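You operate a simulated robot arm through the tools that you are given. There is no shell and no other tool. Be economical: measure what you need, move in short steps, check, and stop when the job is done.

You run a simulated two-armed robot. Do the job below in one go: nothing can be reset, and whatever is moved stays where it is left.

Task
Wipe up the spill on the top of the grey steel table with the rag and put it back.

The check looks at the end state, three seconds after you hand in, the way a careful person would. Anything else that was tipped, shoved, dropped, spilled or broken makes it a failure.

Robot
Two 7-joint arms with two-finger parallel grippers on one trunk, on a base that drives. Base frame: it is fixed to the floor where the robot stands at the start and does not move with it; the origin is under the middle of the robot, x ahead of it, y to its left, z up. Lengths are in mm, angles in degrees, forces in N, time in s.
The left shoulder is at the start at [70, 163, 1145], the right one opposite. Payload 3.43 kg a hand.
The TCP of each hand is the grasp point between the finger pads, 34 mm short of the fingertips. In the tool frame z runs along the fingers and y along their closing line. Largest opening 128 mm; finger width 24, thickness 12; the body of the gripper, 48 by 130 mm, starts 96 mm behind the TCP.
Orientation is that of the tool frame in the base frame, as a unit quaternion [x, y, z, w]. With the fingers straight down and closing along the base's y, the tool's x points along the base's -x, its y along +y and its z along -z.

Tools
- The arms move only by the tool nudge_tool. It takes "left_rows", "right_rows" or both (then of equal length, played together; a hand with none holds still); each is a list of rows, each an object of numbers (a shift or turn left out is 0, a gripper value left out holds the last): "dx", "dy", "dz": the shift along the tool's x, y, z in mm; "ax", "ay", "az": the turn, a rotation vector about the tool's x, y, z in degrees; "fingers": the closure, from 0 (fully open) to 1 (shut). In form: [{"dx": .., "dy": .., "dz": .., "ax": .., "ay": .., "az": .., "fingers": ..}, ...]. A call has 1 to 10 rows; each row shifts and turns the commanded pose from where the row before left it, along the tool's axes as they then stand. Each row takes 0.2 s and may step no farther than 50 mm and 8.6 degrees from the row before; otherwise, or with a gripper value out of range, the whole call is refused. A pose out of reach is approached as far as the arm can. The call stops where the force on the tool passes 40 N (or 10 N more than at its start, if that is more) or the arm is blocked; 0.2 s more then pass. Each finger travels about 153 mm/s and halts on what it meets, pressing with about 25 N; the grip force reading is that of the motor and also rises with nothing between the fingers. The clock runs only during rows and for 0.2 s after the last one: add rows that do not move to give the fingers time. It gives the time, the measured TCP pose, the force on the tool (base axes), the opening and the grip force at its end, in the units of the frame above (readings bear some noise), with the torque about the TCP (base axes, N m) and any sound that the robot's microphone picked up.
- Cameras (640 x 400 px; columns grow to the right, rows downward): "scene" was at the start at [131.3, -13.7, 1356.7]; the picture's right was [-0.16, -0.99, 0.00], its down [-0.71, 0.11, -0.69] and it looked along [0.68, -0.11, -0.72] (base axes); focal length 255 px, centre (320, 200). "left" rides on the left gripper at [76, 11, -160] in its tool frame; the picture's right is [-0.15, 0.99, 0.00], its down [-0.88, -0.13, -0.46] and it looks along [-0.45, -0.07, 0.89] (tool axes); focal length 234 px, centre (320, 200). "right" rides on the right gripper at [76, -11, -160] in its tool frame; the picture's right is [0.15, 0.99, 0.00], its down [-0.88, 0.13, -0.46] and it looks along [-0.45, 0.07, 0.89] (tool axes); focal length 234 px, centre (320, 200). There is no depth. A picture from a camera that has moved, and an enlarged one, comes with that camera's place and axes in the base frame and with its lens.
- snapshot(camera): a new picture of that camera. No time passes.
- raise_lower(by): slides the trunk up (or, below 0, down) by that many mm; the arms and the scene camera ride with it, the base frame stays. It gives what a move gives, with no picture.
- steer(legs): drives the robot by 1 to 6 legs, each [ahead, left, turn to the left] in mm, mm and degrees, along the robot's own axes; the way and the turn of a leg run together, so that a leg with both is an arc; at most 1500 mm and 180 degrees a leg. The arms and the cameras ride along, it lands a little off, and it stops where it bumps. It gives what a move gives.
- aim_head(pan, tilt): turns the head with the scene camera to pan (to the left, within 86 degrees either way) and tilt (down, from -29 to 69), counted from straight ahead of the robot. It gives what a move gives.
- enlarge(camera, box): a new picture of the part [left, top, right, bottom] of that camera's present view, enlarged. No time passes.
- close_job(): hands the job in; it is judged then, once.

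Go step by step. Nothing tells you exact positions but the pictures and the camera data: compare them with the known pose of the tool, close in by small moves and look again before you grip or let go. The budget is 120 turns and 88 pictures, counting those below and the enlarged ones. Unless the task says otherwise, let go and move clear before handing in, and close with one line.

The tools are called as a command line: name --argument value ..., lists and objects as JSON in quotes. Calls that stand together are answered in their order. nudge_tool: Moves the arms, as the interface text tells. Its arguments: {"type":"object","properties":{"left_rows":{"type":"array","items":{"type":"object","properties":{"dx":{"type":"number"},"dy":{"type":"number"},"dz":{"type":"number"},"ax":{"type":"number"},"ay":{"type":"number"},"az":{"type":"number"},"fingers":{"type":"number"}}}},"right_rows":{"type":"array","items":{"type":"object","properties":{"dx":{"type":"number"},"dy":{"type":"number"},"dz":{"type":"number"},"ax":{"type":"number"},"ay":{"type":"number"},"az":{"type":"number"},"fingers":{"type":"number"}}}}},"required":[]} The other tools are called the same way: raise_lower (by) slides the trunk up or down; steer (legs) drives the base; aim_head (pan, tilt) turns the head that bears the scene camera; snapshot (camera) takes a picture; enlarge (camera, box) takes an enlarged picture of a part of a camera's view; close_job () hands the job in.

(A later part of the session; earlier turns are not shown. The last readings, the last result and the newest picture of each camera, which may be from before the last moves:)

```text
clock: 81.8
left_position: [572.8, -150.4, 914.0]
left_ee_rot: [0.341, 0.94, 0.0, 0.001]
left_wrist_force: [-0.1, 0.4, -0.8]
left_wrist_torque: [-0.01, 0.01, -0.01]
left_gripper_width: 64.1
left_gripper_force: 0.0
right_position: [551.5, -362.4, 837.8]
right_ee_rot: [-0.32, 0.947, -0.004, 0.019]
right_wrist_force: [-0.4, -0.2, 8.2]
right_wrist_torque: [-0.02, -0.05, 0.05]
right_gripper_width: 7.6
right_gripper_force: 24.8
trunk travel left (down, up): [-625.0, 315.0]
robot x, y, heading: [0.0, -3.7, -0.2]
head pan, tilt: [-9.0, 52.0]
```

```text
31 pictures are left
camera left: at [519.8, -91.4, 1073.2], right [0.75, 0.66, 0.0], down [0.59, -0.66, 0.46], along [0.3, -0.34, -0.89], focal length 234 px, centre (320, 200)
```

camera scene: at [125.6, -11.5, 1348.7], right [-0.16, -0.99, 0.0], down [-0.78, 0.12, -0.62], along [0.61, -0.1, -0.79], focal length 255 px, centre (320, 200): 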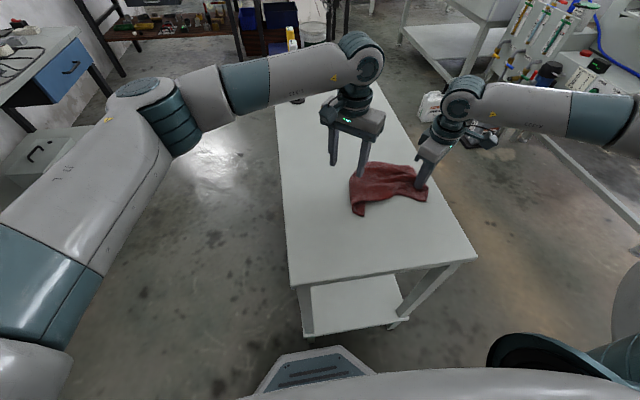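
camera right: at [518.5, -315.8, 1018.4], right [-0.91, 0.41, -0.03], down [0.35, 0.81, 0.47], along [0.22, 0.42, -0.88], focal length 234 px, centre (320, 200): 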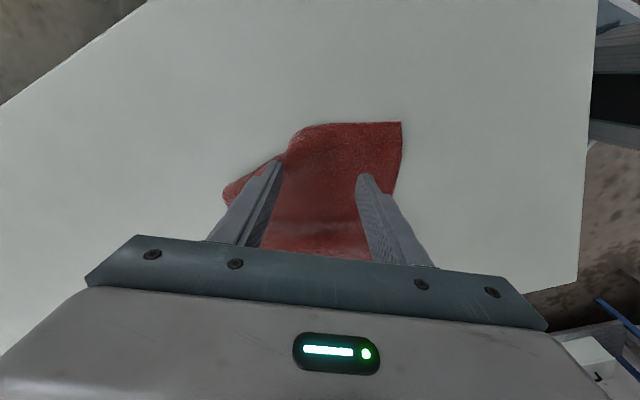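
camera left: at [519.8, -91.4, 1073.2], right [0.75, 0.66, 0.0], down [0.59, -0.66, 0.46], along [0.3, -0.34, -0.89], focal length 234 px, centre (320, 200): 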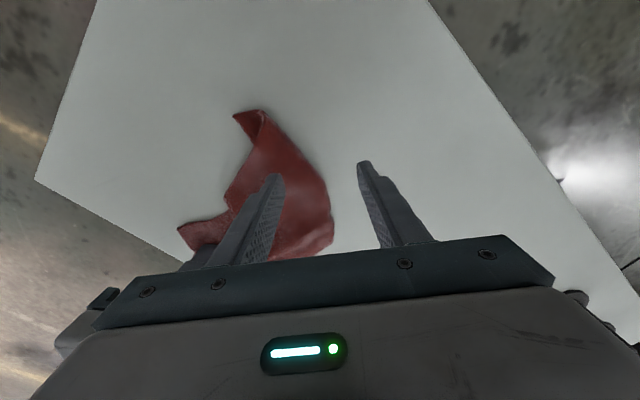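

The left edge's near corner is tucked under. Since pulling from the right unrolled it before, I pull the right hand a bit more, diagonally away from that corner.

nudge_tool --right_rows '[{"dx": -4.4, "dy": -19}, {"dx": -4.4, "dy": -19}, {"dx": -4.4, "dy": -19}, {"dx": -4.4, "dy": -19}, {}]'

enlarge --camera "scene" --box '[300, 120, 460, 220]'

snapshot --camera "left"

```text
clock: 83.0
left_position: [572.4, -150.4, 913.6]
left_ee_rot: [0.341, 0.94, 0.0, 0.0]
left_wrist_force: [0.1, 0.1, -0.1]
left_wrist_torque: [-0.01, -0.02, 0.02]
left_gripper_width: 63.7
left_gripper_force: 0.0
right_position: [584.5, -383.9, 839.5]
right_ee_rot: [-0.319, 0.948, -0.005, 0.019]
right_wrist_force: [-0.7, 0.1, 3.7]
right_wrist_torque: [0.07, -0.05, 0.06]
right_gripper_width: 7.4
right_gripper_force: 24.5
right hand out of reach, approached as far as the arm can: row 2, 3, 4
trunk travel left (down, up): [-625.0, 315.0]
robot x, y, heading: [1.1, 0.5, -0.1]
head pan, tilt: [-9.0, 52.0]
```

```text
4.00 times, centred on (380, 170) of scene
camera zoom: at [125.4, -12.9, 1348.7], right [-0.16, -0.99, 0.0], down [-0.78, 0.12, -0.62], along [0.61, -0.1, -0.79], focal length 1022 px, centre (80, 320)
```

zoom: 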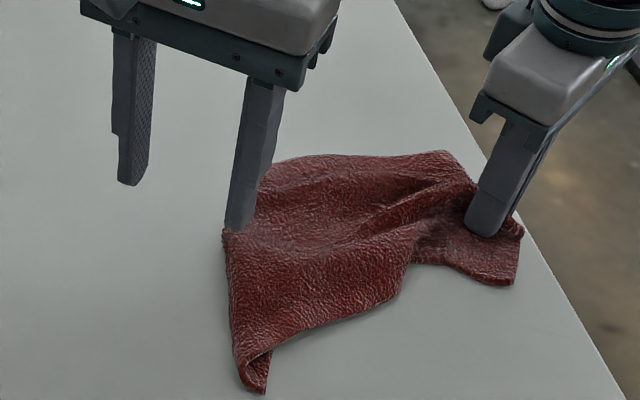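

```text
29 pictures are left
camera left: at [519.6, -92.2, 1073.4], right [0.75, 0.66, 0.0], down [0.59, -0.67, 0.46], along [0.3, -0.34, -0.89], focal length 234 px, centre (320, 200)
```

left: 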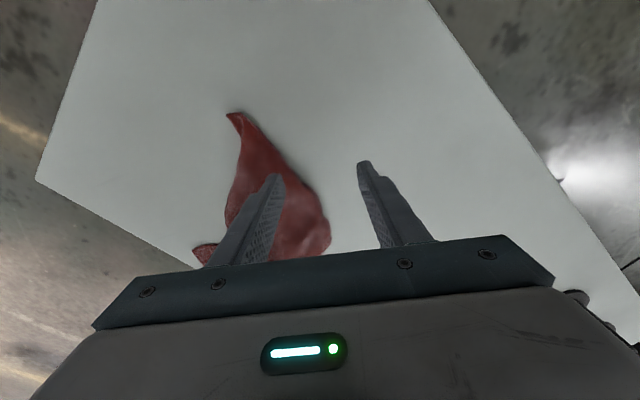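

Much flatter. Now the left hand pinches the middle of the left edge near (550, -190).

nudge_tool --left_rows '[{"dx": -8.3, "dy": -30.9, "dz": 20, "fingers": 0.65}, {"dx": -8.3, "dy": -30.9, "dz": 20}, {"dz": 26}, {}]'

nudge_tool --left_rows '[{"dz": 4}, {"dz": 3}, {}]'

nudge_tool --left_rows '[{"dz": 2}, {}]'

snapshot --camera "left"

```text
clock: 84.0
left_position: [545.7, -208.4, 848.7]
left_ee_rot: [0.342, 0.94, 0.0, 0.001]
left_wrist_force: [-0.4, -0.7, 0.3]
left_wrist_torque: [0.04, -0.03, -0.02]
left_gripper_width: 44.6
left_gripper_force: 0.0
right_position: [583.7, -383.5, 839.3]
right_ee_rot: [-0.319, 0.948, -0.005, 0.019]
right_wrist_force: [1.1, 0.4, 2.0]
right_wrist_torque: [0.07, -0.06, 0.08]
right_gripper_width: 7.3
right_gripper_force: 25.1
trunk travel left (down, up): [-625.0, 315.0]
robot x, y, heading: [-0.5, 1.7, 0.0]
head pan, tilt: [-9.0, 52.0]
```

```text
clock: 84.8
left_position: [545.9, -208.1, 842.5]
left_ee_rot: [0.341, 0.94, 0.0, 0.001]
left_wrist_force: [1.6, -2.0, 10.0]
left_wrist_torque: [0.06, -0.29, -0.03]
left_gripper_width: 44.5
left_gripper_force: 0.0
right_position: [585.0, -383.7, 839.9]
right_ee_rot: [-0.319, 0.947, -0.004, 0.019]
right_wrist_force: [0.1, 0.0, 2.0]
right_wrist_torque: [0.01, -0.07, 0.07]
right_gripper_width: 7.1
right_gripper_force: 25.8
trunk travel left (down, up): [-625.0, 315.0]
robot x, y, heading: [1.7, 0.2, -0.0]
head pan, tilt: [-9.0, 52.0]
```

```text
clock: 85.5
left_position: [545.1, -207.1, 842.2]
left_ee_rot: [0.342, 0.94, -0.001, 0.001]
left_wrist_force: [2.9, -1.3, 19.7]
left_wrist_torque: [0.19, -0.51, -0.07]
left_gripper_width: 44.8
left_gripper_force: 0.0
right_position: [584.5, -383.0, 840.8]
right_ee_rot: [-0.319, 0.948, -0.006, 0.02]
right_wrist_force: [-0.2, -1.1, 0.9]
right_wrist_torque: [0.04, -0.03, 0.07]
right_gripper_width: 7.2
right_gripper_force: 25.4
trunk travel left (down, up): [-625.0, 315.0]
robot x, y, heading: [-1.9, 1.8, 0.2]
head pan, tilt: [-9.0, 52.0]
```

```text
28 pictures are left
camera left: at [493.4, -148.8, 999.9], right [0.75, 0.66, 0.0], down [0.59, -0.66, 0.46], along [0.31, -0.34, -0.89], focal length 234 px, centre (320, 200)
```

left: 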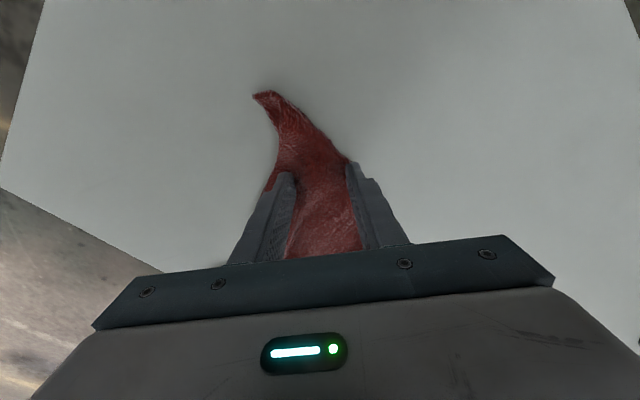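

Both layers appear under the fingers. I pinch and pull left gently, the right hand following slightly.

nudge_tool --left_rows '[{"fingers": 0.8}, {"fingers": 0.9}, {"fingers": 1}, {}, {}]'

nudge_tool --left_rows '[{"dz": -2}, {"dx": 12.9, "dy": 15.3}, {"dx": 12.9, "dy": 15.3}, {"dx": 12.9, "dy": 15.3}, {}]'

enlarge --camera "scene" --box '[280, 110, 460, 222]'

```text
clock: 86.7
left_position: [545.2, -205.8, 840.8]
left_ee_rot: [0.342, 0.94, -0.001, 0.001]
left_wrist_force: [4.9, 1.5, 29.5]
left_wrist_torque: [0.11, -0.5, 0.04]
left_gripper_width: 15.8
left_gripper_force: 24.5
right_position: [583.8, -383.7, 841.3]
right_ee_rot: [-0.32, 0.947, -0.006, 0.02]
right_wrist_force: [-1.4, 0.7, 0.8]
right_wrist_torque: [0.0, -0.02, 0.09]
right_gripper_width: 7.2
right_gripper_force: 25.4
trunk travel left (down, up): [-625.0, 315.0]
robot x, y, heading: [-2.6, -3.9, -0.1]
head pan, tilt: [-9.0, 52.0]
```

```text
clock: 87.6
left_position: [544.6, -168.8, 842.2]
left_ee_rot: [0.344, 0.939, -0.009, 0.004]
left_wrist_force: [4.1, -21.2, 4.1]
left_wrist_torque: [-0.72, -0.16, -0.11]
left_gripper_width: 10.2
left_gripper_force: 24.9
right_position: [583.7, -375.1, 839.5]
right_ee_rot: [-0.324, 0.946, 0.003, 0.02]
right_wrist_force: [-5.4, 20.8, 2.5]
right_wrist_torque: [0.7, 0.15, 0.27]
right_gripper_width: 8.3
right_gripper_force: 25.4
trunk travel left (down, up): [-625.0, 315.0]
robot x, y, heading: [2.3, -2.8, -0.1]
head pan, tilt: [-9.0, 52.0]
stopped in row 4 (left hand): the force on the tool passed its limit (the readings are from after the stop); the commanded pose is now the measured one
```

```text
3.56 times, centred on (370, 166) of scene
camera zoom: at [126.0, -12.3, 1348.4], right [-0.16, -0.99, 0.0], down [-0.78, 0.12, -0.62], along [0.61, -0.1, -0.79], focal length 908 px, centre (142, 321)
```

zoom: 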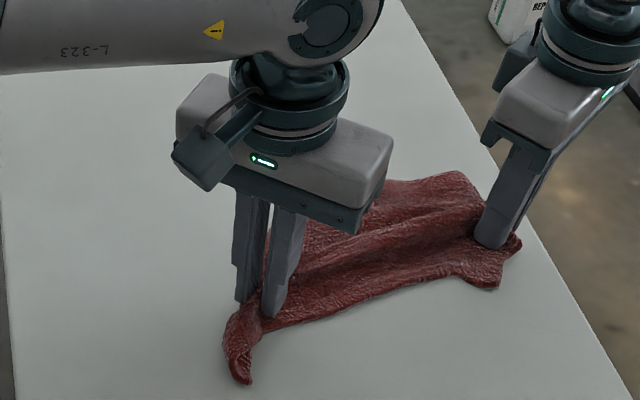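

It's taut, with a small flap still folded under the left side. I release the left hand and retreat it; then I'll lift the rag by its right edge so it hangs open, and lay it left edge first.

nudge_tool --left_rows '[{"dx": -6, "dy": -8}, {"fingers": 0.8}, {"fingers": 0.5}, {}, {"dz": -30}, {"dz": -40}, {"dx": 25, "dy": 25, "dz": -30}, {"dx": 30, "dy": 30, "dz": -20}, {"dx": 33, "dy": 33, "dz": -10}, {"dx": 33, "dy": 33, "dz": -10}]'

nudge_tool --left_rows '[{"dx": 33, "dy": 33, "dz": -10}, {"dx": 33, "dy": 33, "dz": -10}, {"dx": 33, "dy": 33, "dz": -10}, {"dx": 20, "dy": 40, "dz": 0}, {}]'

enlarge --camera "scene" --box '[280, 110, 460, 222]'

```text
clock: 89.8
left_position: [527.9, -2.4, 977.7]
left_ee_rot: [0.343, 0.939, -0.006, 0.003]
left_wrist_force: [0.3, -1.4, 0.1]
left_wrist_torque: [-0.01, 0.03, 0.02]
left_gripper_width: 63.9
left_gripper_force: 0.1
right_position: [583.8, -377.8, 840.9]
right_ee_rot: [-0.321, 0.947, -0.001, 0.02]
right_wrist_force: [0.1, 0.4, 0.7]
right_wrist_torque: [-0.1, -0.02, -0.01]
right_gripper_width: 6.7
right_gripper_force: 24.7
trunk travel left (down, up): [-625.0, 315.0]
robot x, y, heading: [0.3, 2.4, -0.1]
head pan, tilt: [-9.0, 52.0]
```

```text
clock: 91.0
left_position: [527.5, 178.5, 1008.0]
left_ee_rot: [0.343, 0.939, -0.005, 0.002]
left_wrist_force: [-0.8, 0.1, -0.2]
left_wrist_torque: [0.03, -0.01, 0.0]
left_gripper_width: 63.9
left_gripper_force: 0.1
right_position: [583.1, -380.1, 839.7]
right_ee_rot: [-0.322, 0.947, 0.001, 0.02]
right_wrist_force: [0.5, 1.6, 1.2]
right_wrist_torque: [0.01, -0.02, 0.01]
right_gripper_width: 7.0
right_gripper_force: 25.2
trunk travel left (down, up): [-625.0, 315.0]
robot x, y, heading: [-0.5, -2.4, -0.1]
head pan, tilt: [-9.0, 52.0]
```

```text
3.56 times, centred on (370, 166) of scene
camera zoom: at [125.8, -14.4, 1348.7], right [-0.16, -0.99, 0.0], down [-0.78, 0.12, -0.62], along [0.61, -0.1, -0.79], focal length 908 px, centre (142, 321)
```

zoom: 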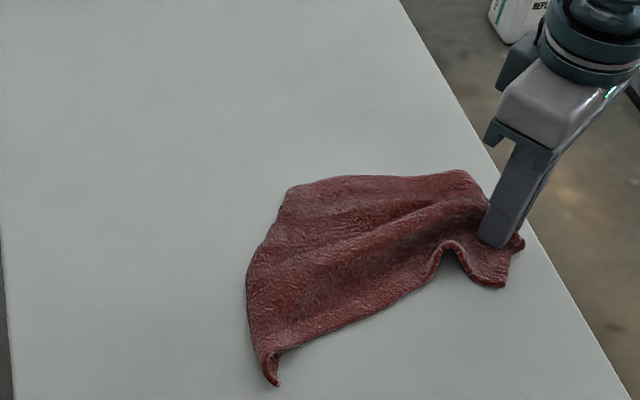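

Lift straight up so the rag hangs freely.

nudge_tool --right_rows '[{"dz": -40}, {"dz": -45}, {"dz": -45}, {"dz": -45}, {"dz": -45}, {"dz": -45}, {"dz": -35}, {}]'

nudge_tool --right_rows '[{"dx": -12, "dy": 21}, {"dx": -24.4, "dy": 42.2}, {"dx": -24.4, "dy": 42.2}, {"dx": -24.4, "dy": 42.2}, {"dx": -24.4, "dy": 42.2}, {"dx": -18, "dy": 31}, {"dx": -12, "dy": 21}, {}, {}]'

snapshot --camera "scene"

snapshot --camera "left"

```text
clock: 92.8
left_position: [528.0, 179.8, 1008.0]
left_ee_rot: [0.343, 0.939, -0.005, 0.002]
left_wrist_force: [0.3, -0.3, 0.2]
left_wrist_torque: [-0.02, 0.0, 0.02]
left_gripper_width: 63.9
left_gripper_force: 0.1
right_position: [571.5, -382.4, 1139.6]
right_ee_rot: [-0.32, 0.947, 0.001, 0.021]
right_wrist_force: [0.3, 0.1, -1.3]
right_wrist_torque: [-0.05, 0.02, 0.01]
right_gripper_width: 6.9
right_gripper_force: 24.8
trunk travel left (down, up): [-625.0, 315.0]
robot x, y, heading: [0.3, 2.8, 0.1]
head pan, tilt: [-9.0, 52.0]
```

```text
clock: 94.8
left_position: [526.8, 179.6, 1009.1]
left_ee_rot: [0.343, 0.939, -0.005, 0.003]
left_wrist_force: [-0.5, -0.8, 0.1]
left_wrist_torque: [-0.02, 0.01, 0.04]
left_gripper_width: 64.0
left_gripper_force: 0.1
right_position: [535.9, -104.8, 1141.5]
right_ee_rot: [-0.322, 0.947, 0.001, 0.019]
right_wrist_force: [-0.1, -0.1, 0.4]
right_wrist_torque: [-0.05, -0.02, 0.02]
right_gripper_width: 7.2
right_gripper_force: 24.7
trunk travel left (down, up): [-625.0, 315.0]
robot x, y, heading: [-2.0, -1.9, -0.2]
head pan, tilt: [-9.0, 52.0]
```

```text
25 pictures are left
camera scene: at [126.0, -12.6, 1348.7], right [-0.16, -0.99, 0.0], down [-0.78, 0.12, -0.62], along [0.61, -0.1, -0.79], focal length 255 px, centre (320, 200)
```

scene: 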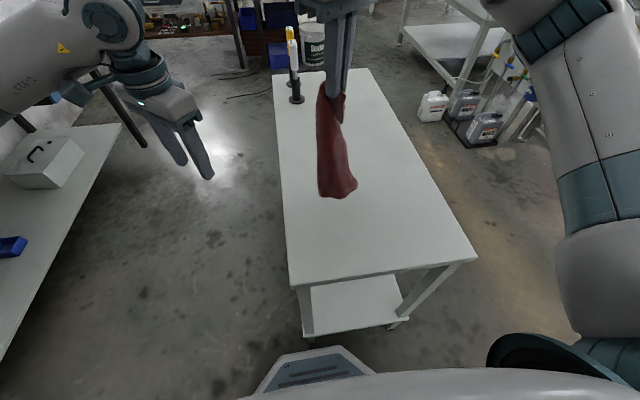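

```text
24 pictures are left
camera left: at [476.5, 239.9, 1167.0], right [0.75, 0.66, -0.01], down [0.59, -0.66, 0.46], along [0.3, -0.35, -0.89], focal length 234 px, centre (320, 200)
```

left: 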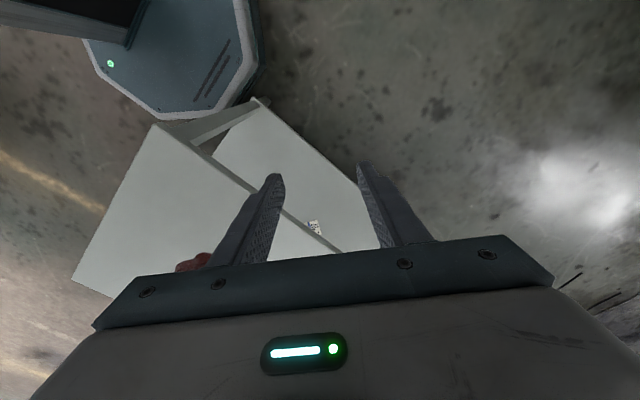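

It hangs fully open lengthwise. I move left a little, then lay it down sweeping to the right.

nudge_tool --right_rows '[{"dx": -17.5, "dy": 14.8}, {"dx": -17.5, "dy": 14.8}, {}, {}]'

nudge_tool --right_rows '[{"dx": 3, "dy": -4, "dz": 35}, {"dx": 9.1, "dy": -11.9, "dz": 40}, {"dx": 15.2, "dy": -19.8, "dz": 40}, {"dx": 18.3, "dy": -23.8, "dz": 38}, {"dx": 21.3, "dy": -27.8, "dz": 35}, {"dx": 23.1, "dy": -30.1, "dz": 32}, {"dx": 24.4, "dy": -31.7, "dz": 28}, {"dx": 25.6, "dy": -33.3, "dz": 24}, {"dx": 24.4, "dy": -31.7, "dz": 18}, {}]'

enlarge --camera "scene" --box '[260, 110, 460, 235]'

```text
clock: 95.8
left_position: [527.2, 179.7, 1008.2]
left_ee_rot: [0.344, 0.939, -0.006, 0.002]
left_wrist_force: [0.5, 0.0, 0.6]
left_wrist_torque: [-0.01, -0.02, -0.04]
left_gripper_width: 63.8
left_gripper_force: 0.0
right_position: [544.2, -60.4, 1143.2]
right_ee_rot: [-0.321, 0.947, 0.0, 0.019]
right_wrist_force: [-0.4, -1.3, -0.7]
right_wrist_torque: [-0.04, -0.04, 0.0]
right_gripper_width: 6.6
right_gripper_force: 24.6
trunk travel left (down, up): [-625.0, 315.0]
robot x, y, heading: [-1.5, 1.9, -0.2]
head pan, tilt: [-9.0, 52.0]
```

```text
clock: 98.0
left_position: [527.6, 180.0, 1008.4]
left_ee_rot: [0.344, 0.939, -0.006, 0.002]
left_wrist_force: [-0.2, -0.3, -0.4]
left_wrist_torque: [-0.01, 0.0, -0.01]
left_gripper_width: 64.0
left_gripper_force: 0.0
right_position: [557.1, -328.3, 849.2]
right_ee_rot: [-0.322, 0.947, -0.001, 0.019]
right_wrist_force: [-1.1, 0.0, 0.9]
right_wrist_torque: [-0.03, -0.03, 0.02]
right_gripper_width: 7.2
right_gripper_force: 25.0
trunk travel left (down, up): [-625.0, 315.0]
robot x, y, heading: [2.0, -0.0, 0.1]
head pan, tilt: [-9.0, 52.0]
```

```text
3.20 times, centred on (360, 172) of scene
camera zoom: at [126.1, -11.9, 1348.7], right [-0.16, -0.99, 0.0], down [-0.78, 0.12, -0.62], along [0.61, -0.1, -0.79], focal length 817 px, centre (192, 288)
```

zoom: 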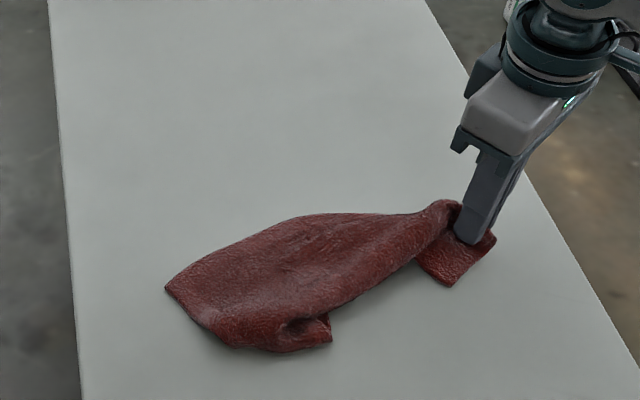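

Now it is stretched lengthwise; the near-left corner is tucked under, its tip poking out at about (480, -182). I bring the left hand there to pull that corner out.

nudge_tool --left_rows '[{"dx": -23.6, "dy": -35, "dz": 12, "fingers": 0.6}, {"dx": -23.6, "dy": -35, "dz": 12}, {"dx": -23.6, "dy": -35, "dz": 12}, {"dx": -23.6, "dy": -35, "dz": 12}, {"dx": -23.6, "dy": -35, "dz": 12}, {"dx": -23.6, "dy": -35, "dz": 12}, {"dx": -23.6, "dy": -35, "dz": 12}, {}]'

snapshot --camera "left"

enlarge --camera "scene" --box '[290, 160, 402, 230]'

```text
clock: 99.8
left_position: [494.0, -113.9, 925.7]
left_ee_rot: [0.343, 0.939, -0.007, 0.002]
left_wrist_force: [0.4, -0.4, 0.8]
left_wrist_torque: [-0.07, 0.03, 0.0]
left_gripper_width: 51.1
left_gripper_force: 0.0
right_position: [557.8, -327.8, 849.5]
right_ee_rot: [-0.322, 0.946, -0.001, 0.02]
right_wrist_force: [-0.4, -0.9, 0.4]
right_wrist_torque: [-0.01, 0.01, 0.0]
right_gripper_width: 7.0
right_gripper_force: 25.5
trunk travel left (down, up): [-625.0, 315.0]
robot x, y, heading: [1.0, 0.6, -0.2]
head pan, tilt: [-9.0, 52.0]
```

```text
22 pictures are left
camera left: at [443.5, -53.7, 1085.2], right [0.75, 0.66, -0.01], down [0.59, -0.66, 0.46], along [0.3, -0.35, -0.89], focal length 234 px, centre (320, 200)
```

left: 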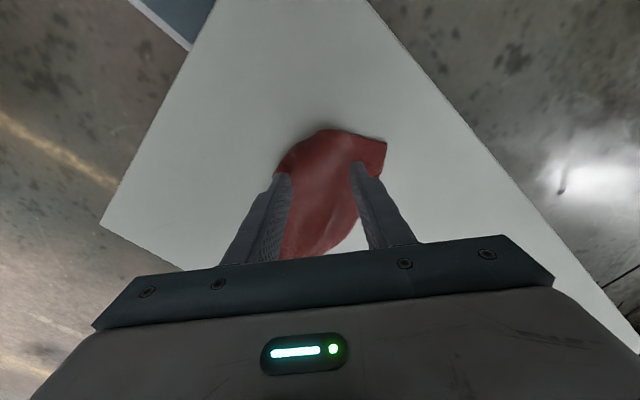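

```text
5.71 times, centred on (346, 195) of scene
camera zoom: at [125.9, -11.7, 1348.7], right [-0.16, -0.99, 0.0], down [-0.78, 0.12, -0.62], along [0.61, -0.1, -0.79], focal length 1459 px, centre (171, 229)
```

zoom: 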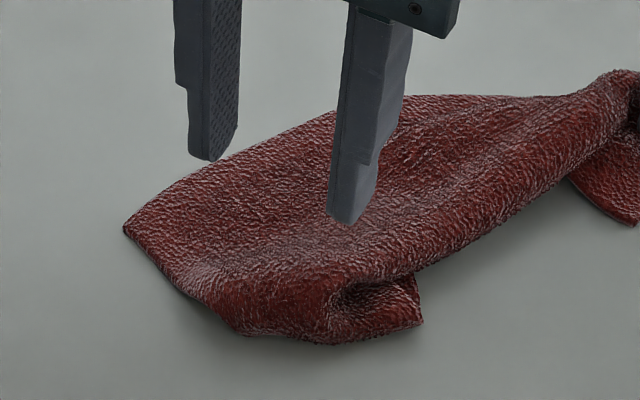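

The tip is the near-left corner, swept rightward to about (477, -181). I pinch it there and swing it back left and toward me.

nudge_tool --left_rows '[{"dx": -16, "dy": -21, "dz": 20}, {"dx": -16, "dy": -21, "dz": 20}, {"dz": 30}, {"dz": 10}, {}]'

enlarge --camera "scene" --box '[290, 160, 402, 230]'

```text
clock: 101.0
left_position: [493.5, -168.4, 846.8]
left_ee_rot: [0.344, 0.939, -0.005, 0.002]
left_wrist_force: [0.0, 0.1, 0.0]
left_wrist_torque: [-0.01, -0.01, 0.05]
left_gripper_width: 51.4
left_gripper_force: 0.1
right_position: [558.0, -328.0, 848.7]
right_ee_rot: [-0.322, 0.947, 0.0, 0.021]
right_wrist_force: [-0.3, -0.1, 0.9]
right_wrist_torque: [-0.02, 0.0, 0.01]
right_gripper_width: 7.1
right_gripper_force: 25.0
trunk travel left (down, up): [-625.0, 315.0]
robot x, y, heading: [-3.1, -0.4, -0.0]
head pan, tilt: [-9.0, 52.0]
```

```text
5.71 times, centred on (346, 195) of scene
camera zoom: at [125.9, -12.8, 1348.7], right [-0.16, -0.99, 0.0], down [-0.78, 0.12, -0.62], along [0.61, -0.1, -0.79], focal length 1459 px, centre (171, 229)
```

zoom: 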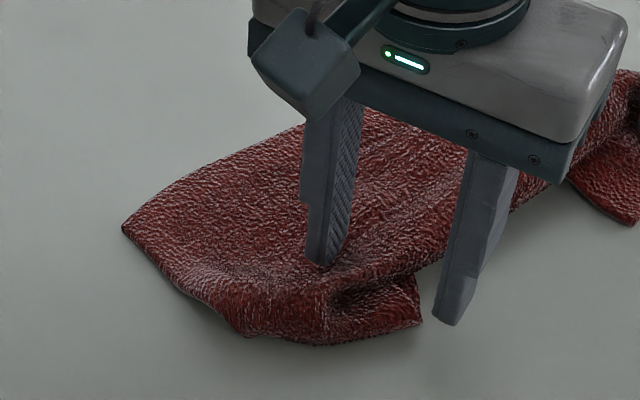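

I shift 12 mm nearer so that the tip lies between the fingers, then lower and pinch.

nudge_tool --left_rows '[{"dx": 11.1, "dy": -5.4}, {"dz": 4}, {"dz": 2}, {}]'

nudge_tool --left_rows '[{"dz": 2, "fingers": 0.75}, {"fingers": 0.85}, {"fingers": 1}, {}, {}]'

enlarge --camera "scene" --box '[290, 160, 402, 230]'

```text
clock: 102.0
left_position: [481.2, -165.0, 840.9]
left_ee_rot: [0.343, 0.939, -0.006, 0.002]
left_wrist_force: [-0.6, 0.0, 0.2]
left_wrist_torque: [-0.02, 0.03, 0.0]
left_gripper_width: 51.1
left_gripper_force: 0.0
right_position: [557.3, -328.5, 849.9]
right_ee_rot: [-0.322, 0.947, 0.001, 0.019]
right_wrist_force: [0.8, 0.0, 1.0]
right_wrist_torque: [0.0, -0.07, 0.01]
right_gripper_width: 7.0
right_gripper_force: 25.2
trunk travel left (down, up): [-625.0, 315.0]
robot x, y, heading: [3.5, -1.0, 0.0]
head pan, tilt: [-9.0, 52.0]
```

```text
clock: 103.2
left_position: [479.6, -164.4, 838.8]
left_ee_rot: [0.345, 0.939, -0.006, 0.003]
left_wrist_force: [0.8, 0.3, 2.6]
left_wrist_torque: [0.0, -0.01, 0.02]
left_gripper_width: 9.8
left_gripper_force: 25.1
right_position: [556.6, -327.8, 849.3]
right_ee_rot: [-0.323, 0.946, 0.0, 0.02]
right_wrist_force: [1.1, 0.4, 0.4]
right_wrist_torque: [-0.02, -0.04, -0.01]
right_gripper_width: 6.9
right_gripper_force: 25.4
trunk travel left (down, up): [-625.0, 315.0]
robot x, y, heading: [-0.9, -2.3, 0.1]
head pan, tilt: [-9.0, 52.0]
```

```text
5.71 times, centred on (346, 195) of scene
camera zoom: at [125.7, -13.0, 1348.7], right [-0.16, -0.99, 0.0], down [-0.78, 0.12, -0.62], along [0.61, -0.1, -0.79], focal length 1459 px, centre (171, 229)
```

zoom: 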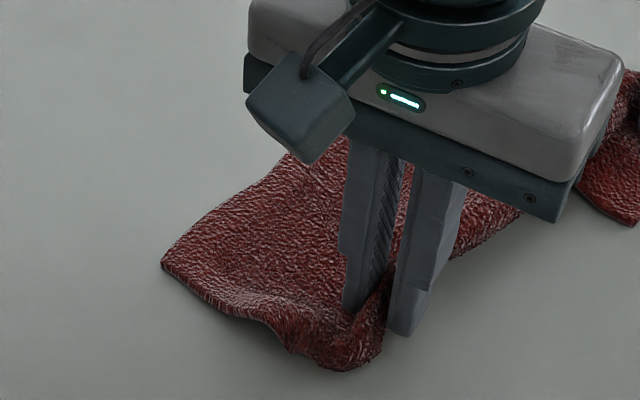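

Gripped. I lift slightly and swing the corner left and nearer.

nudge_tool --left_rows '[{"dz": -15}, {"dx": 16, "dy": 10, "dz": -10}, {"dx": 16, "dy": 10}, {"dx": 16, "dy": 10}, {"dx": 16, "dy": 10, "dz": 5}, {"dx": 16, "dy": 10, "dz": 10}, {}]'

enlarge --camera "scene" --box '[260, 130, 452, 250]'

```text
clock: 104.2
left_position: [464.2, -112.9, 864.3]
left_ee_rot: [0.343, 0.939, -0.012, 0.009]
left_wrist_force: [10.9, -21.2, -2.5]
left_wrist_torque: [-0.58, -0.28, -0.1]
left_gripper_width: 8.0
left_gripper_force: 25.1
right_position: [555.0, -319.9, 849.6]
right_ee_rot: [-0.33, 0.944, 0.008, 0.02]
right_wrist_force: [-10.8, 22.7, 3.3]
right_wrist_torque: [0.71, 0.32, 0.35]
right_gripper_width: 8.2
right_gripper_force: 25.0
trunk travel left (down, up): [-625.0, 315.0]
robot x, y, heading: [-0.6, -2.6, -0.1]
head pan, tilt: [-9.0, 52.0]
stopped in row 5 (right hand): the force on the tool passed its limit (the readings are from after the stop); the commanded pose is now the measured one
```

```text
3.33 times, centred on (356, 190) of scene
camera zoom: at [125.8, -12.3, 1348.7], right [-0.16, -0.99, 0.0], down [-0.78, 0.12, -0.62], along [0.61, -0.1, -0.79], focal length 851 px, centre (200, 233)
```

zoom: 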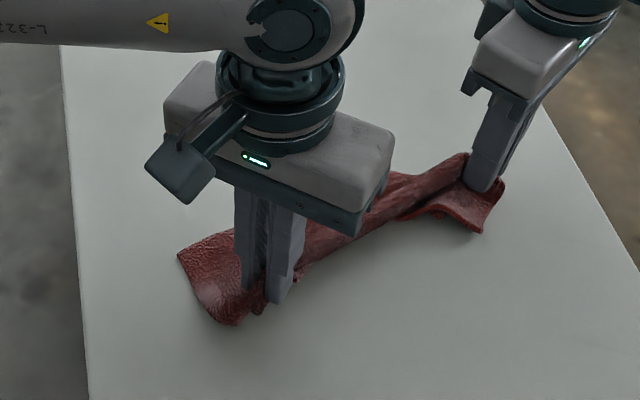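

Taut again. Better idea: release the right hand and re-grip the near-right corner, so that both hands hold the near edge's two corners and the rag hangs as a flat sheet.

nudge_tool --right_rows '[{"dx": -9, "dy": 12, "dz": 4}, {"dz": 4}, {"fingers": 0.8}, {"fingers": 0.6}, {}, {"dz": -25}, {"dz": -35}, {"dz": -30}, {}]'

enlarge --camera "scene" --box '[260, 130, 452, 250]'

snapshot --camera "right"

```text
clock: 106.2
left_position: [463.1, -112.0, 866.1]
left_ee_rot: [0.344, 0.939, -0.009, 0.006]
left_wrist_force: [-0.1, -0.3, 0.2]
left_wrist_torque: [-0.01, 0.03, 0.06]
left_gripper_width: 8.1
left_gripper_force: 25.1
right_position: [553.6, -310.7, 932.7]
right_ee_rot: [-0.327, 0.945, 0.004, 0.019]
right_wrist_force: [-0.1, -0.2, -0.8]
right_wrist_torque: [-0.04, 0.02, 0.0]
right_gripper_width: 51.2
right_gripper_force: 0.0
trunk travel left (down, up): [-625.0, 315.0]
robot x, y, heading: [1.4, 5.0, -0.0]
head pan, tilt: [-9.0, 52.0]
```

```text
3.33 times, centred on (356, 190) of scene
camera zoom: at [126.0, -13.3, 1348.7], right [-0.16, -0.99, 0.0], down [-0.78, 0.12, -0.62], along [0.61, -0.1, -0.79], focal length 851 px, centre (200, 233)
```

zoom: 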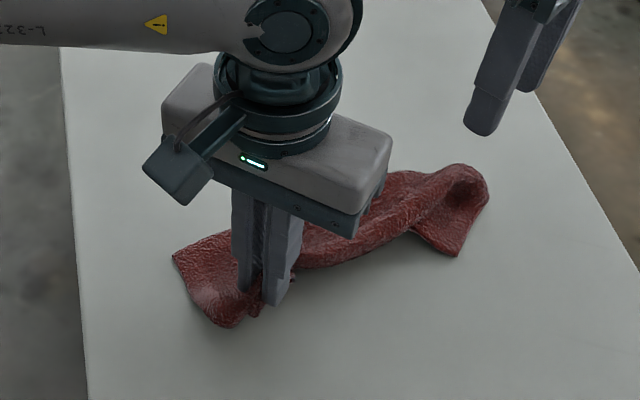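

```text
16 pictures are left
camera right: at [495.0, -368.6, 1088.9], right [-0.73, 0.69, -0.01], down [0.6, 0.64, 0.49], along [0.34, 0.35, -0.87], focal length 234 px, centre (320, 200)
```

right: 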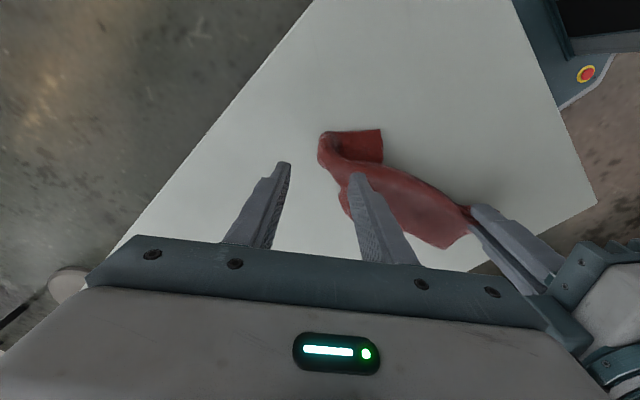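

The near-right corner is at about (489, -277). I move the right hand over it, descend and pinch.

nudge_tool --right_rows '[{"dx": 10.4, "dy": 26.5, "dz": 10}, {"dx": 10.3, "dy": 26.5, "dz": 20}, {"dz": 30}, {"dz": 25}, {"dz": 5}, {}]'

enlarge --camera "scene" --box '[260, 130, 452, 250]'

```text
clock: 107.7
left_position: [463.4, -111.7, 864.6]
left_ee_rot: [0.344, 0.939, -0.009, 0.006]
left_wrist_force: [0.2, 0.6, -1.1]
left_wrist_torque: [-0.02, -0.01, 0.02]
left_gripper_width: 7.8
left_gripper_force: 25.2
right_position: [505.8, -278.5, 839.9]
right_ee_rot: [-0.327, 0.945, 0.006, 0.02]
right_wrist_force: [-1.1, 0.2, 0.0]
right_wrist_torque: [0.01, 0.02, 0.0]
right_gripper_width: 51.4
right_gripper_force: 0.0
trunk travel left (down, up): [-625.0, 315.0]
robot x, y, heading: [1.1, 3.4, 0.0]
head pan, tilt: [-9.0, 52.0]
```

```text
3.33 times, centred on (356, 190) of scene
camera zoom: at [125.9, -13.1, 1348.7], right [-0.16, -0.99, 0.0], down [-0.78, 0.12, -0.62], along [0.61, -0.1, -0.79], focal length 851 px, centre (200, 233)
```

zoom: 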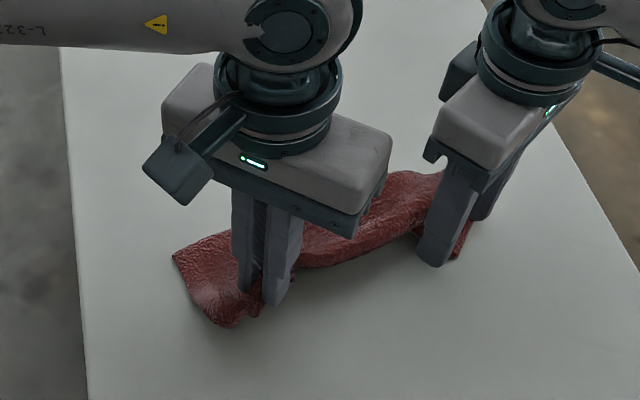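

Positioned across the corner. Press lightly and close.

nudge_tool --right_rows '[{"dz": 3}, {"fingers": 0.8}, {"fingers": 1}, {}, {}, {"dz": -20}, {}]'

enlarge --camera "scene" --box '[260, 130, 452, 250]'

```text
clock: 109.2
left_position: [462.7, -112.0, 864.8]
left_ee_rot: [0.344, 0.939, -0.009, 0.006]
left_wrist_force: [0.4, 0.0, -0.4]
left_wrist_torque: [0.0, 0.02, 0.04]
left_gripper_width: 8.0
left_gripper_force: 24.3
right_position: [508.2, -279.1, 856.7]
right_ee_rot: [-0.326, 0.945, 0.005, 0.02]
right_wrist_force: [0.3, -0.8, 0.1]
right_wrist_torque: [-0.02, -0.02, 0.02]
right_gripper_width: 4.4
right_gripper_force: 24.6
trunk travel left (down, up): [-625.0, 315.0]
robot x, y, heading: [3.9, 0.0, 0.2]
head pan, tilt: [-9.0, 52.0]
```

```text
3.33 times, centred on (356, 190) of scene
camera zoom: at [126.0, -13.3, 1348.7], right [-0.16, -0.99, 0.0], down [-0.78, 0.12, -0.62], along [0.61, -0.1, -0.79], focal length 851 px, centre (200, 233)
```

zoom: 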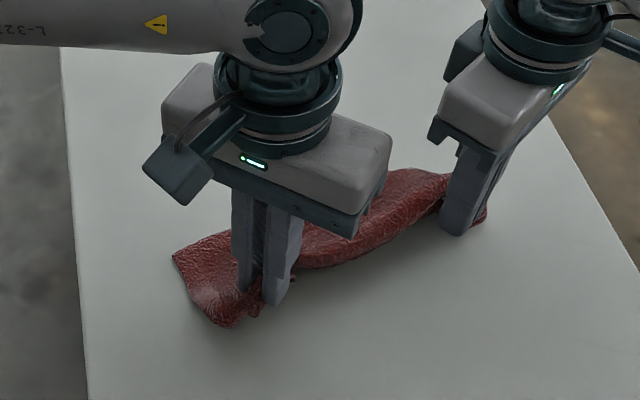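

Both near corners are held. I lift both hands together and then spread them apart.

nudge_tool --left_rows '[{"dz": -40}, {"dz": -40}, {"dz": -40}, {"dz": -40}, {"dz": -40}, {}]' --right_rows '[{"dz": -40}, {"dz": -40}, {"dz": -40}, {"dz": -45}, {"dz": -45}, {}]'

nudge_tool --left_rows '[{"dx": -14, "dy": 14}, {"dx": -5, "dy": 13}, {}]' --right_rows '[{"dx": 8, "dy": -10}, {"dx": 8, "dy": -10}, {}]'

snapshot --camera "scene"

```text
clock: 110.7
left_position: [462.8, -106.4, 1064.4]
left_ee_rot: [0.343, 0.939, -0.01, 0.006]
left_wrist_force: [0.7, -0.8, 0.0]
left_wrist_torque: [-0.02, 0.04, 0.04]
left_gripper_width: 8.0
left_gripper_force: 25.0
right_position: [499.8, -283.0, 1067.2]
right_ee_rot: [-0.326, 0.945, 0.005, 0.02]
right_wrist_force: [1.0, 0.0, -0.3]
right_wrist_torque: [0.0, 0.01, -0.03]
right_gripper_width: 4.4
right_gripper_force: 24.7
trunk travel left (down, up): [-625.0, 315.0]
robot x, y, heading: [-0.7, 2.6, -0.1]
head pan, tilt: [-9.0, 52.0]
```

```text
clock: 111.5
left_position: [494.2, -97.4, 1063.8]
left_ee_rot: [0.344, 0.939, -0.01, 0.007]
left_wrist_force: [0.2, 0.7, 0.1]
left_wrist_torque: [-0.02, -0.01, 0.03]
left_gripper_width: 7.9
left_gripper_force: 24.9
right_position: [500.0, -309.3, 1065.3]
right_ee_rot: [-0.326, 0.945, 0.006, 0.021]
right_wrist_force: [-0.3, 0.8, -0.8]
right_wrist_torque: [-0.02, -0.01, 0.02]
right_gripper_width: 4.4
right_gripper_force: 25.4
trunk travel left (down, up): [-625.0, 315.0]
robot x, y, heading: [-0.8, -2.7, 0.0]
head pan, tilt: [-9.0, 52.0]
```

```text
13 pictures are left
camera scene: at [125.8, -12.9, 1348.7], right [-0.16, -0.99, 0.0], down [-0.78, 0.12, -0.62], along [0.61, -0.1, -0.79], focal length 255 px, centre (320, 200)
```

scene: 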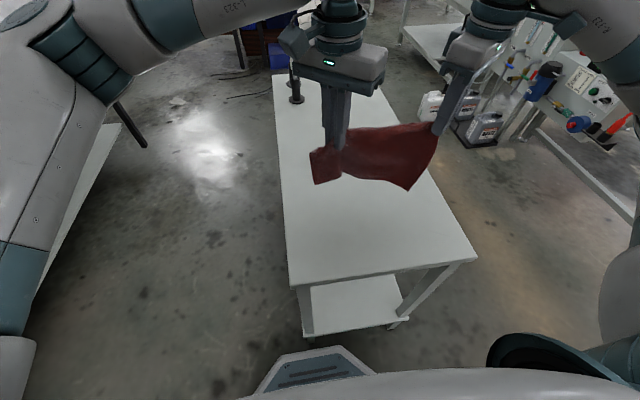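

The rag now hangs as a sheet between both hands. I move it outward so the far edge lands near x≈640, then lay it back toward me.

nudge_tool --left_rows '[{"dx": -28.9, "dy": 20}, {"dx": -28.9, "dy": 20}, {"dx": -28.9, "dy": 20}, {"dx": -28.9, "dy": 20}, {}, {}]' --right_rows '[{"dx": -25.6, "dy": -24.1}, {"dx": -25.6, "dy": -24.1}, {"dx": -25.6, "dy": -24.1}, {"dx": -25.6, "dy": -24.1}, {}, {}]'

```text
clock: 112.8
left_position: [635.2, -112.7, 1065.2]
left_ee_rot: [0.344, 0.939, -0.009, 0.006]
left_wrist_force: [-0.4, -1.0, -0.3]
left_wrist_torque: [0.0, 0.02, 0.0]
left_gripper_width: 8.0
left_gripper_force: 24.4
right_position: [638.6, -321.2, 1071.5]
right_ee_rot: [-0.324, 0.946, 0.004, 0.02]
right_wrist_force: [0.8, -0.6, -0.3]
right_wrist_torque: [0.01, 0.02, 0.01]
right_gripper_width: 4.6
right_gripper_force: 25.0
trunk travel left (down, up): [-625.0, 315.0]
robot x, y, heading: [-1.3, 1.9, 0.2]
head pan, tilt: [-9.0, 52.0]
```

Both arms in place. Lay-down motion now: down and toward the robot.

nudge_tool --left_rows '[{"dz": 30}, {"dx": 3.8, "dy": -3.2, "dz": 30}, {"dx": 11.5, "dy": -9.6, "dz": 30}, {"dx": 19.2, "dy": -16.1, "dz": 30}, {"dx": 23, "dy": -19.3, "dz": 28}, {"dx": 26.8, "dy": -22.5, "dz": 26}, {"dx": 26.8, "dy": -22.5, "dz": 22}, {"dx": 23, "dy": -19.3, "dz": 16}, {}]' --right_rows '[{"dz": 31}, {"dx": 3.9, "dy": 3.1, "dz": 31}, {"dx": 11.8, "dy": 9.2, "dz": 31}, {"dx": 19.7, "dy": 15.4, "dz": 31}, {"dx": 23.6, "dy": 18.5, "dz": 29}, {"dx": 27.6, "dy": 21.6, "dz": 27}, {"dx": 27.6, "dy": 21.6, "dz": 22}, {"dx": 23.6, "dy": 18.5, "dz": 17}, {}]'

enlarge --camera "scene" --box '[260, 130, 452, 250]'

```text
clock: 114.8
left_position: [461.6, -116.5, 853.1]
left_ee_rot: [0.344, 0.939, -0.009, 0.006]
left_wrist_force: [0.7, 0.5, 0.5]
left_wrist_torque: [0.01, 0.03, 0.04]
left_gripper_width: 8.0
left_gripper_force: 24.8
right_position: [469.7, -316.3, 877.9]
right_ee_rot: [-0.326, 0.945, 0.005, 0.019]
right_wrist_force: [0.8, 0.1, -0.8]
right_wrist_torque: [-0.03, 0.01, 0.05]
right_gripper_width: 4.2
right_gripper_force: 24.9
right hand out of reach, approached as far as the arm can: row 1
trunk travel left (down, up): [-625.0, 315.0]
robot x, y, heading: [4.0, -2.6, -0.2]
head pan, tilt: [-9.0, 52.0]
```

```text
3.33 times, centred on (356, 190) of scene
camera zoom: at [126.6, -12.7, 1348.6], right [-0.16, -0.99, 0.0], down [-0.78, 0.12, -0.62], along [0.61, -0.1, -0.79], focal length 851 px, centre (200, 233)
```

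zoom: 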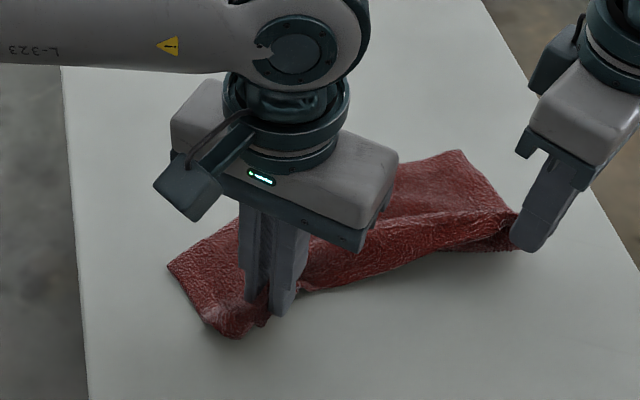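

Nearly flat. I lower both the rest of the way with a small pull toward me and outward, then release both.

nudge_tool --left_rows '[{"dx": 5.7, "dy": -4.8, "dz": 5}, {"dx": 5.7, "dy": -4.8, "dz": 5}, {"dx": 3, "dy": 3}, {}]' --right_rows '[{"dx": 9, "dy": 0.7, "dz": 17}, {"dx": 9, "dy": 0.7, "dz": 17}, {"dx": 9, "dy": -5}, {}]'

nudge_tool --left_rows '[{"fingers": 0.85}, {"fingers": 0.7}, {"fingers": 0.7}, {"dz": -30}, {"dz": -40}, {"dx": 20, "dy": 20, "dz": -30}, {"dx": 28, "dy": 28, "dz": -20}, {"dx": 30, "dy": 30}, {"dx": 30, "dy": 30}, {}]' --right_rows '[{"fingers": 0.85}, {"fingers": 0.7}, {"fingers": 0.7}, {"dz": -30}, {"dz": -40}, {"dx": 0, "dy": -20, "dz": -30}, {"dx": 0, "dy": -20, "dz": -20}, {"dy": -20}, {}, {}]'

enlarge --camera "scene" --box '[260, 130, 452, 250]'

```text
clock: 115.8
left_position: [444.6, -114.0, 844.0]
left_ee_rot: [0.343, 0.939, -0.009, 0.006]
left_wrist_force: [0.4, -3.0, 5.2]
left_wrist_torque: [-0.12, -0.04, 0.0]
left_gripper_width: 8.2
left_gripper_force: 24.9
right_position: [452.3, -334.7, 843.0]
right_ee_rot: [-0.326, 0.945, 0.006, 0.021]
right_wrist_force: [-0.2, 0.6, -0.3]
right_wrist_torque: [0.03, 0.0, 0.01]
right_gripper_width: 4.2
right_gripper_force: 24.9
trunk travel left (down, up): [-625.0, 315.0]
robot x, y, heading: [0.9, -2.2, -0.1]
head pan, tilt: [-9.0, 52.0]
```

```text
clock: 118.0
left_position: [431.5, 41.2, 959.5]
left_ee_rot: [0.344, 0.939, -0.01, 0.006]
left_wrist_force: [0.2, -0.5, 0.1]
left_wrist_torque: [0.02, -0.01, 0.01]
left_gripper_width: 38.5
left_gripper_force: 0.0
right_position: [483.4, -387.3, 963.4]
right_ee_rot: [-0.327, 0.945, 0.006, 0.019]
right_wrist_force: [0.9, -0.7, 0.8]
right_wrist_torque: [0.02, 0.05, -0.03]
right_gripper_width: 38.3
right_gripper_force: 0.0
trunk travel left (down, up): [-625.0, 315.0]
robot x, y, heading: [4.3, -1.9, -0.1]
head pan, tilt: [-9.0, 52.0]
```

```text
3.33 times, centred on (356, 190) of scene
camera zoom: at [126.1, -14.7, 1348.7], right [-0.16, -0.99, 0.0], down [-0.78, 0.12, -0.62], along [0.61, -0.1, -0.79], focal length 851 px, centre (200, 233)
```

zoom: 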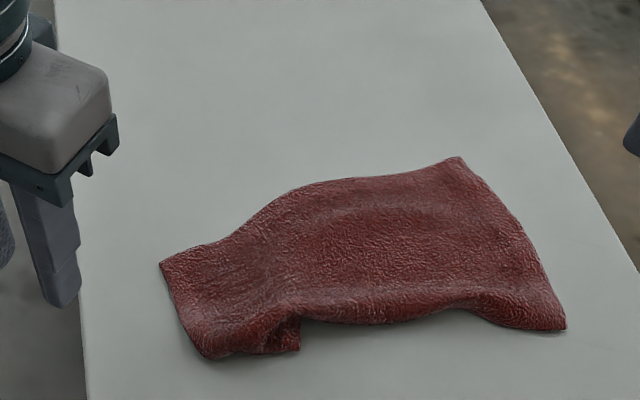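

Good: it's spread out, with only the near-left corner tucked and the left side lying about 100 mm too near. I pinch the far-left corner at about (510, -60) with the left hand and drag it outward.

nudge_tool --left_rows '[{"dx": -41.7, "dy": -14.2, "dz": 5}, {"dx": -41.7, "dy": -14.2, "dz": 5}, {"dx": -41.7, "dy": -14.2, "dz": 5}, {"dz": 45}, {"dz": 45}, {}]'

enlarge --camera "scene" --box '[260, 130, 452, 250]'

```text
clock: 119.5
left_position: [500.0, -73.5, 856.0]
left_ee_rot: [0.344, 0.939, -0.009, 0.005]
left_wrist_force: [0.2, -1.0, -0.6]
left_wrist_torque: [-0.02, -0.02, 0.04]
left_gripper_width: 38.2
left_gripper_force: 0.1
right_position: [484.5, -385.0, 964.1]
right_ee_rot: [-0.326, 0.945, 0.006, 0.02]
right_wrist_force: [0.5, 0.2, -0.1]
right_wrist_torque: [-0.01, 0.01, -0.01]
right_gripper_width: 38.8
right_gripper_force: 0.0
trunk travel left (down, up): [-625.0, 315.0]
robot x, y, heading: [0.9, 2.2, 0.1]
head pan, tilt: [-9.0, 52.0]
```

```text
3.33 times, centred on (356, 190) of scene
camera zoom: at [125.6, -13.2, 1348.7], right [-0.16, -0.99, 0.0], down [-0.78, 0.12, -0.62], along [0.61, -0.1, -0.79], focal length 851 px, centre (200, 233)
```

zoom: 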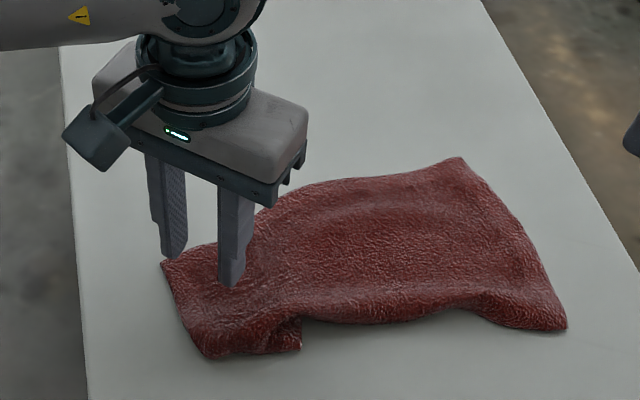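

Placement is good; a touch inward, lower and pinch.

nudge_tool --left_rows '[{"dy": -4, "dz": 8}, {"dz": 6}, {"dz": 3}, {}]'

nudge_tool --left_rows '[{"dz": 2}, {"fingers": 0.85}, {"fingers": 1}, {}, {}]'

```text
clock: 120.5
left_position: [497.5, -76.9, 838.9]
left_ee_rot: [0.343, 0.939, -0.009, 0.006]
left_wrist_force: [-0.3, -0.3, 0.2]
left_wrist_torque: [0.0, 0.0, -0.01]
left_gripper_width: 38.3
left_gripper_force: 0.0
right_position: [483.2, -385.1, 965.2]
right_ee_rot: [-0.326, 0.945, 0.006, 0.02]
right_wrist_force: [-0.5, 1.1, 0.3]
right_wrist_torque: [-0.05, 0.01, -0.01]
right_gripper_width: 38.4
right_gripper_force: 0.2
trunk travel left (down, up): [-625.0, 315.0]
robot x, y, heading: [-0.9, 1.4, 0.2]
head pan, tilt: [-9.0, 52.0]
```

```text
clock: 121.7
left_position: [497.3, -76.9, 838.3]
left_ee_rot: [0.344, 0.939, -0.009, 0.006]
left_wrist_force: [-0.5, -0.4, 2.2]
left_wrist_torque: [0.01, 0.02, -0.02]
left_gripper_width: 5.0
left_gripper_force: 25.9
right_position: [484.1, -385.8, 964.2]
right_ee_rot: [-0.326, 0.945, 0.005, 0.02]
right_wrist_force: [1.5, -0.9, 1.1]
right_wrist_torque: [-0.01, -0.01, 0.04]
right_gripper_width: 38.6
right_gripper_force: 0.0
trunk travel left (down, up): [-625.0, 315.0]
robot x, y, heading: [1.3, 1.4, 0.1]
head pan, tilt: [-9.0, 52.0]
```

Gripped. Drag outward 110 mm.

nudge_tool --left_rows '[{"dz": -1}, {"dx": -16.2, "dy": 14.9}, {"dx": -16.2, "dy": 14.9}, {"dx": -16.2, "dy": 14.9}, {"dx": -16.2, "dy": 14.9}, {"dx": -16.2, "dy": 14.9}, {}]'

enlarge --camera "scene" --box '[260, 130, 452, 250]'

```text
clock: 123.2
left_position: [606.5, -73.5, 840.7]
left_ee_rot: [0.344, 0.939, -0.011, 0.007]
left_wrist_force: [-0.2, -0.4, -0.5]
left_wrist_torque: [-0.01, 0.02, 0.01]
left_gripper_width: 5.0
left_gripper_force: 24.9
right_position: [483.4, -386.5, 965.4]
right_ee_rot: [-0.326, 0.945, 0.004, 0.02]
right_wrist_force: [-0.2, 0.3, -0.1]
right_wrist_torque: [0.02, 0.0, -0.01]
right_gripper_width: 38.4
right_gripper_force: 0.1
trunk travel left (down, up): [-625.0, 315.0]
robot x, y, heading: [1.3, -0.1, -0.1]
head pan, tilt: [-9.0, 52.0]
```

```text
3.33 times, centred on (356, 190) of scene
camera zoom: at [125.6, -13.0, 1348.7], right [-0.16, -0.99, 0.0], down [-0.78, 0.12, -0.62], along [0.61, -0.1, -0.79], focal length 851 px, centre (200, 233)
```

zoom: 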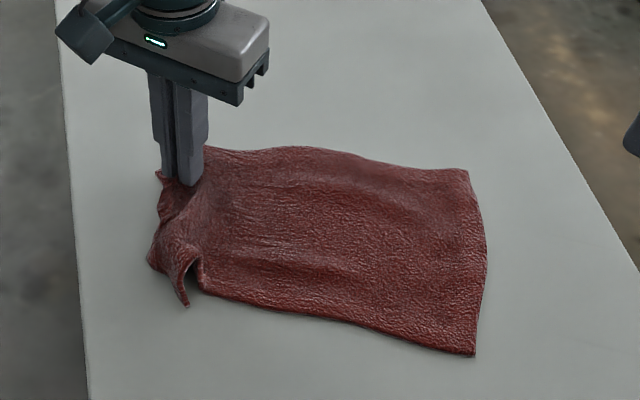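

Very nice; only the near-left corner tip (≈(482, -57)) is rolled. I release, go over that tip, and look.

nudge_tool --left_rows '[{"fingers": 0.85}, {"fingers": 0.7}, {}, {"dz": -25}, {"dz": -25}, {"dx": 33, "dy": -21.7}, {"dx": 33, "dy": -21.7}, {"dx": 33, "dy": -21.7}, {"dz": 30}, {}]'

enlarge --camera "scene" --box '[270, 150, 398, 230]'

```text
clock: 125.5
left_position: [489.0, -57.0, 857.2]
left_ee_rot: [0.343, 0.939, -0.009, 0.007]
left_wrist_force: [-0.1, -0.1, -0.1]
left_wrist_torque: [-0.01, -0.01, -0.01]
left_gripper_width: 38.5
left_gripper_force: 0.1
right_position: [483.5, -385.0, 965.0]
right_ee_rot: [-0.326, 0.945, 0.005, 0.021]
right_wrist_force: [-0.1, -0.9, -0.7]
right_wrist_torque: [0.01, 0.01, -0.02]
right_gripper_width: 38.5
right_gripper_force: 0.1
trunk travel left (down, up): [-625.0, 315.0]
robot x, y, heading: [-0.6, 0.3, 0.0]
head pan, tilt: [-9.0, 52.0]
```

```text
5.00 times, centred on (334, 190) of scene
camera zoom: at [125.2, -13.0, 1348.8], right [-0.16, -0.99, 0.0], down [-0.78, 0.12, -0.62], along [0.61, -0.1, -0.79], focal length 1277 px, centre (250, 250)
```

zoom: 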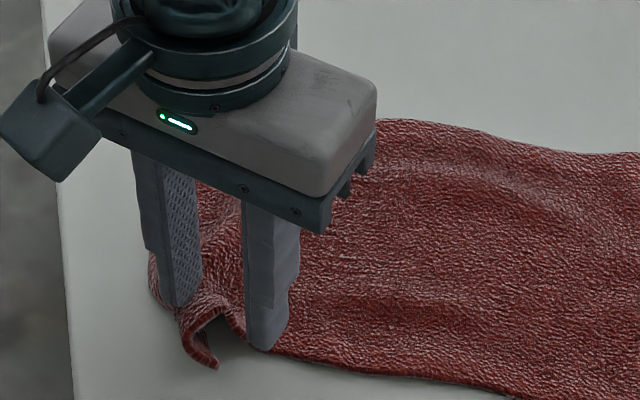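

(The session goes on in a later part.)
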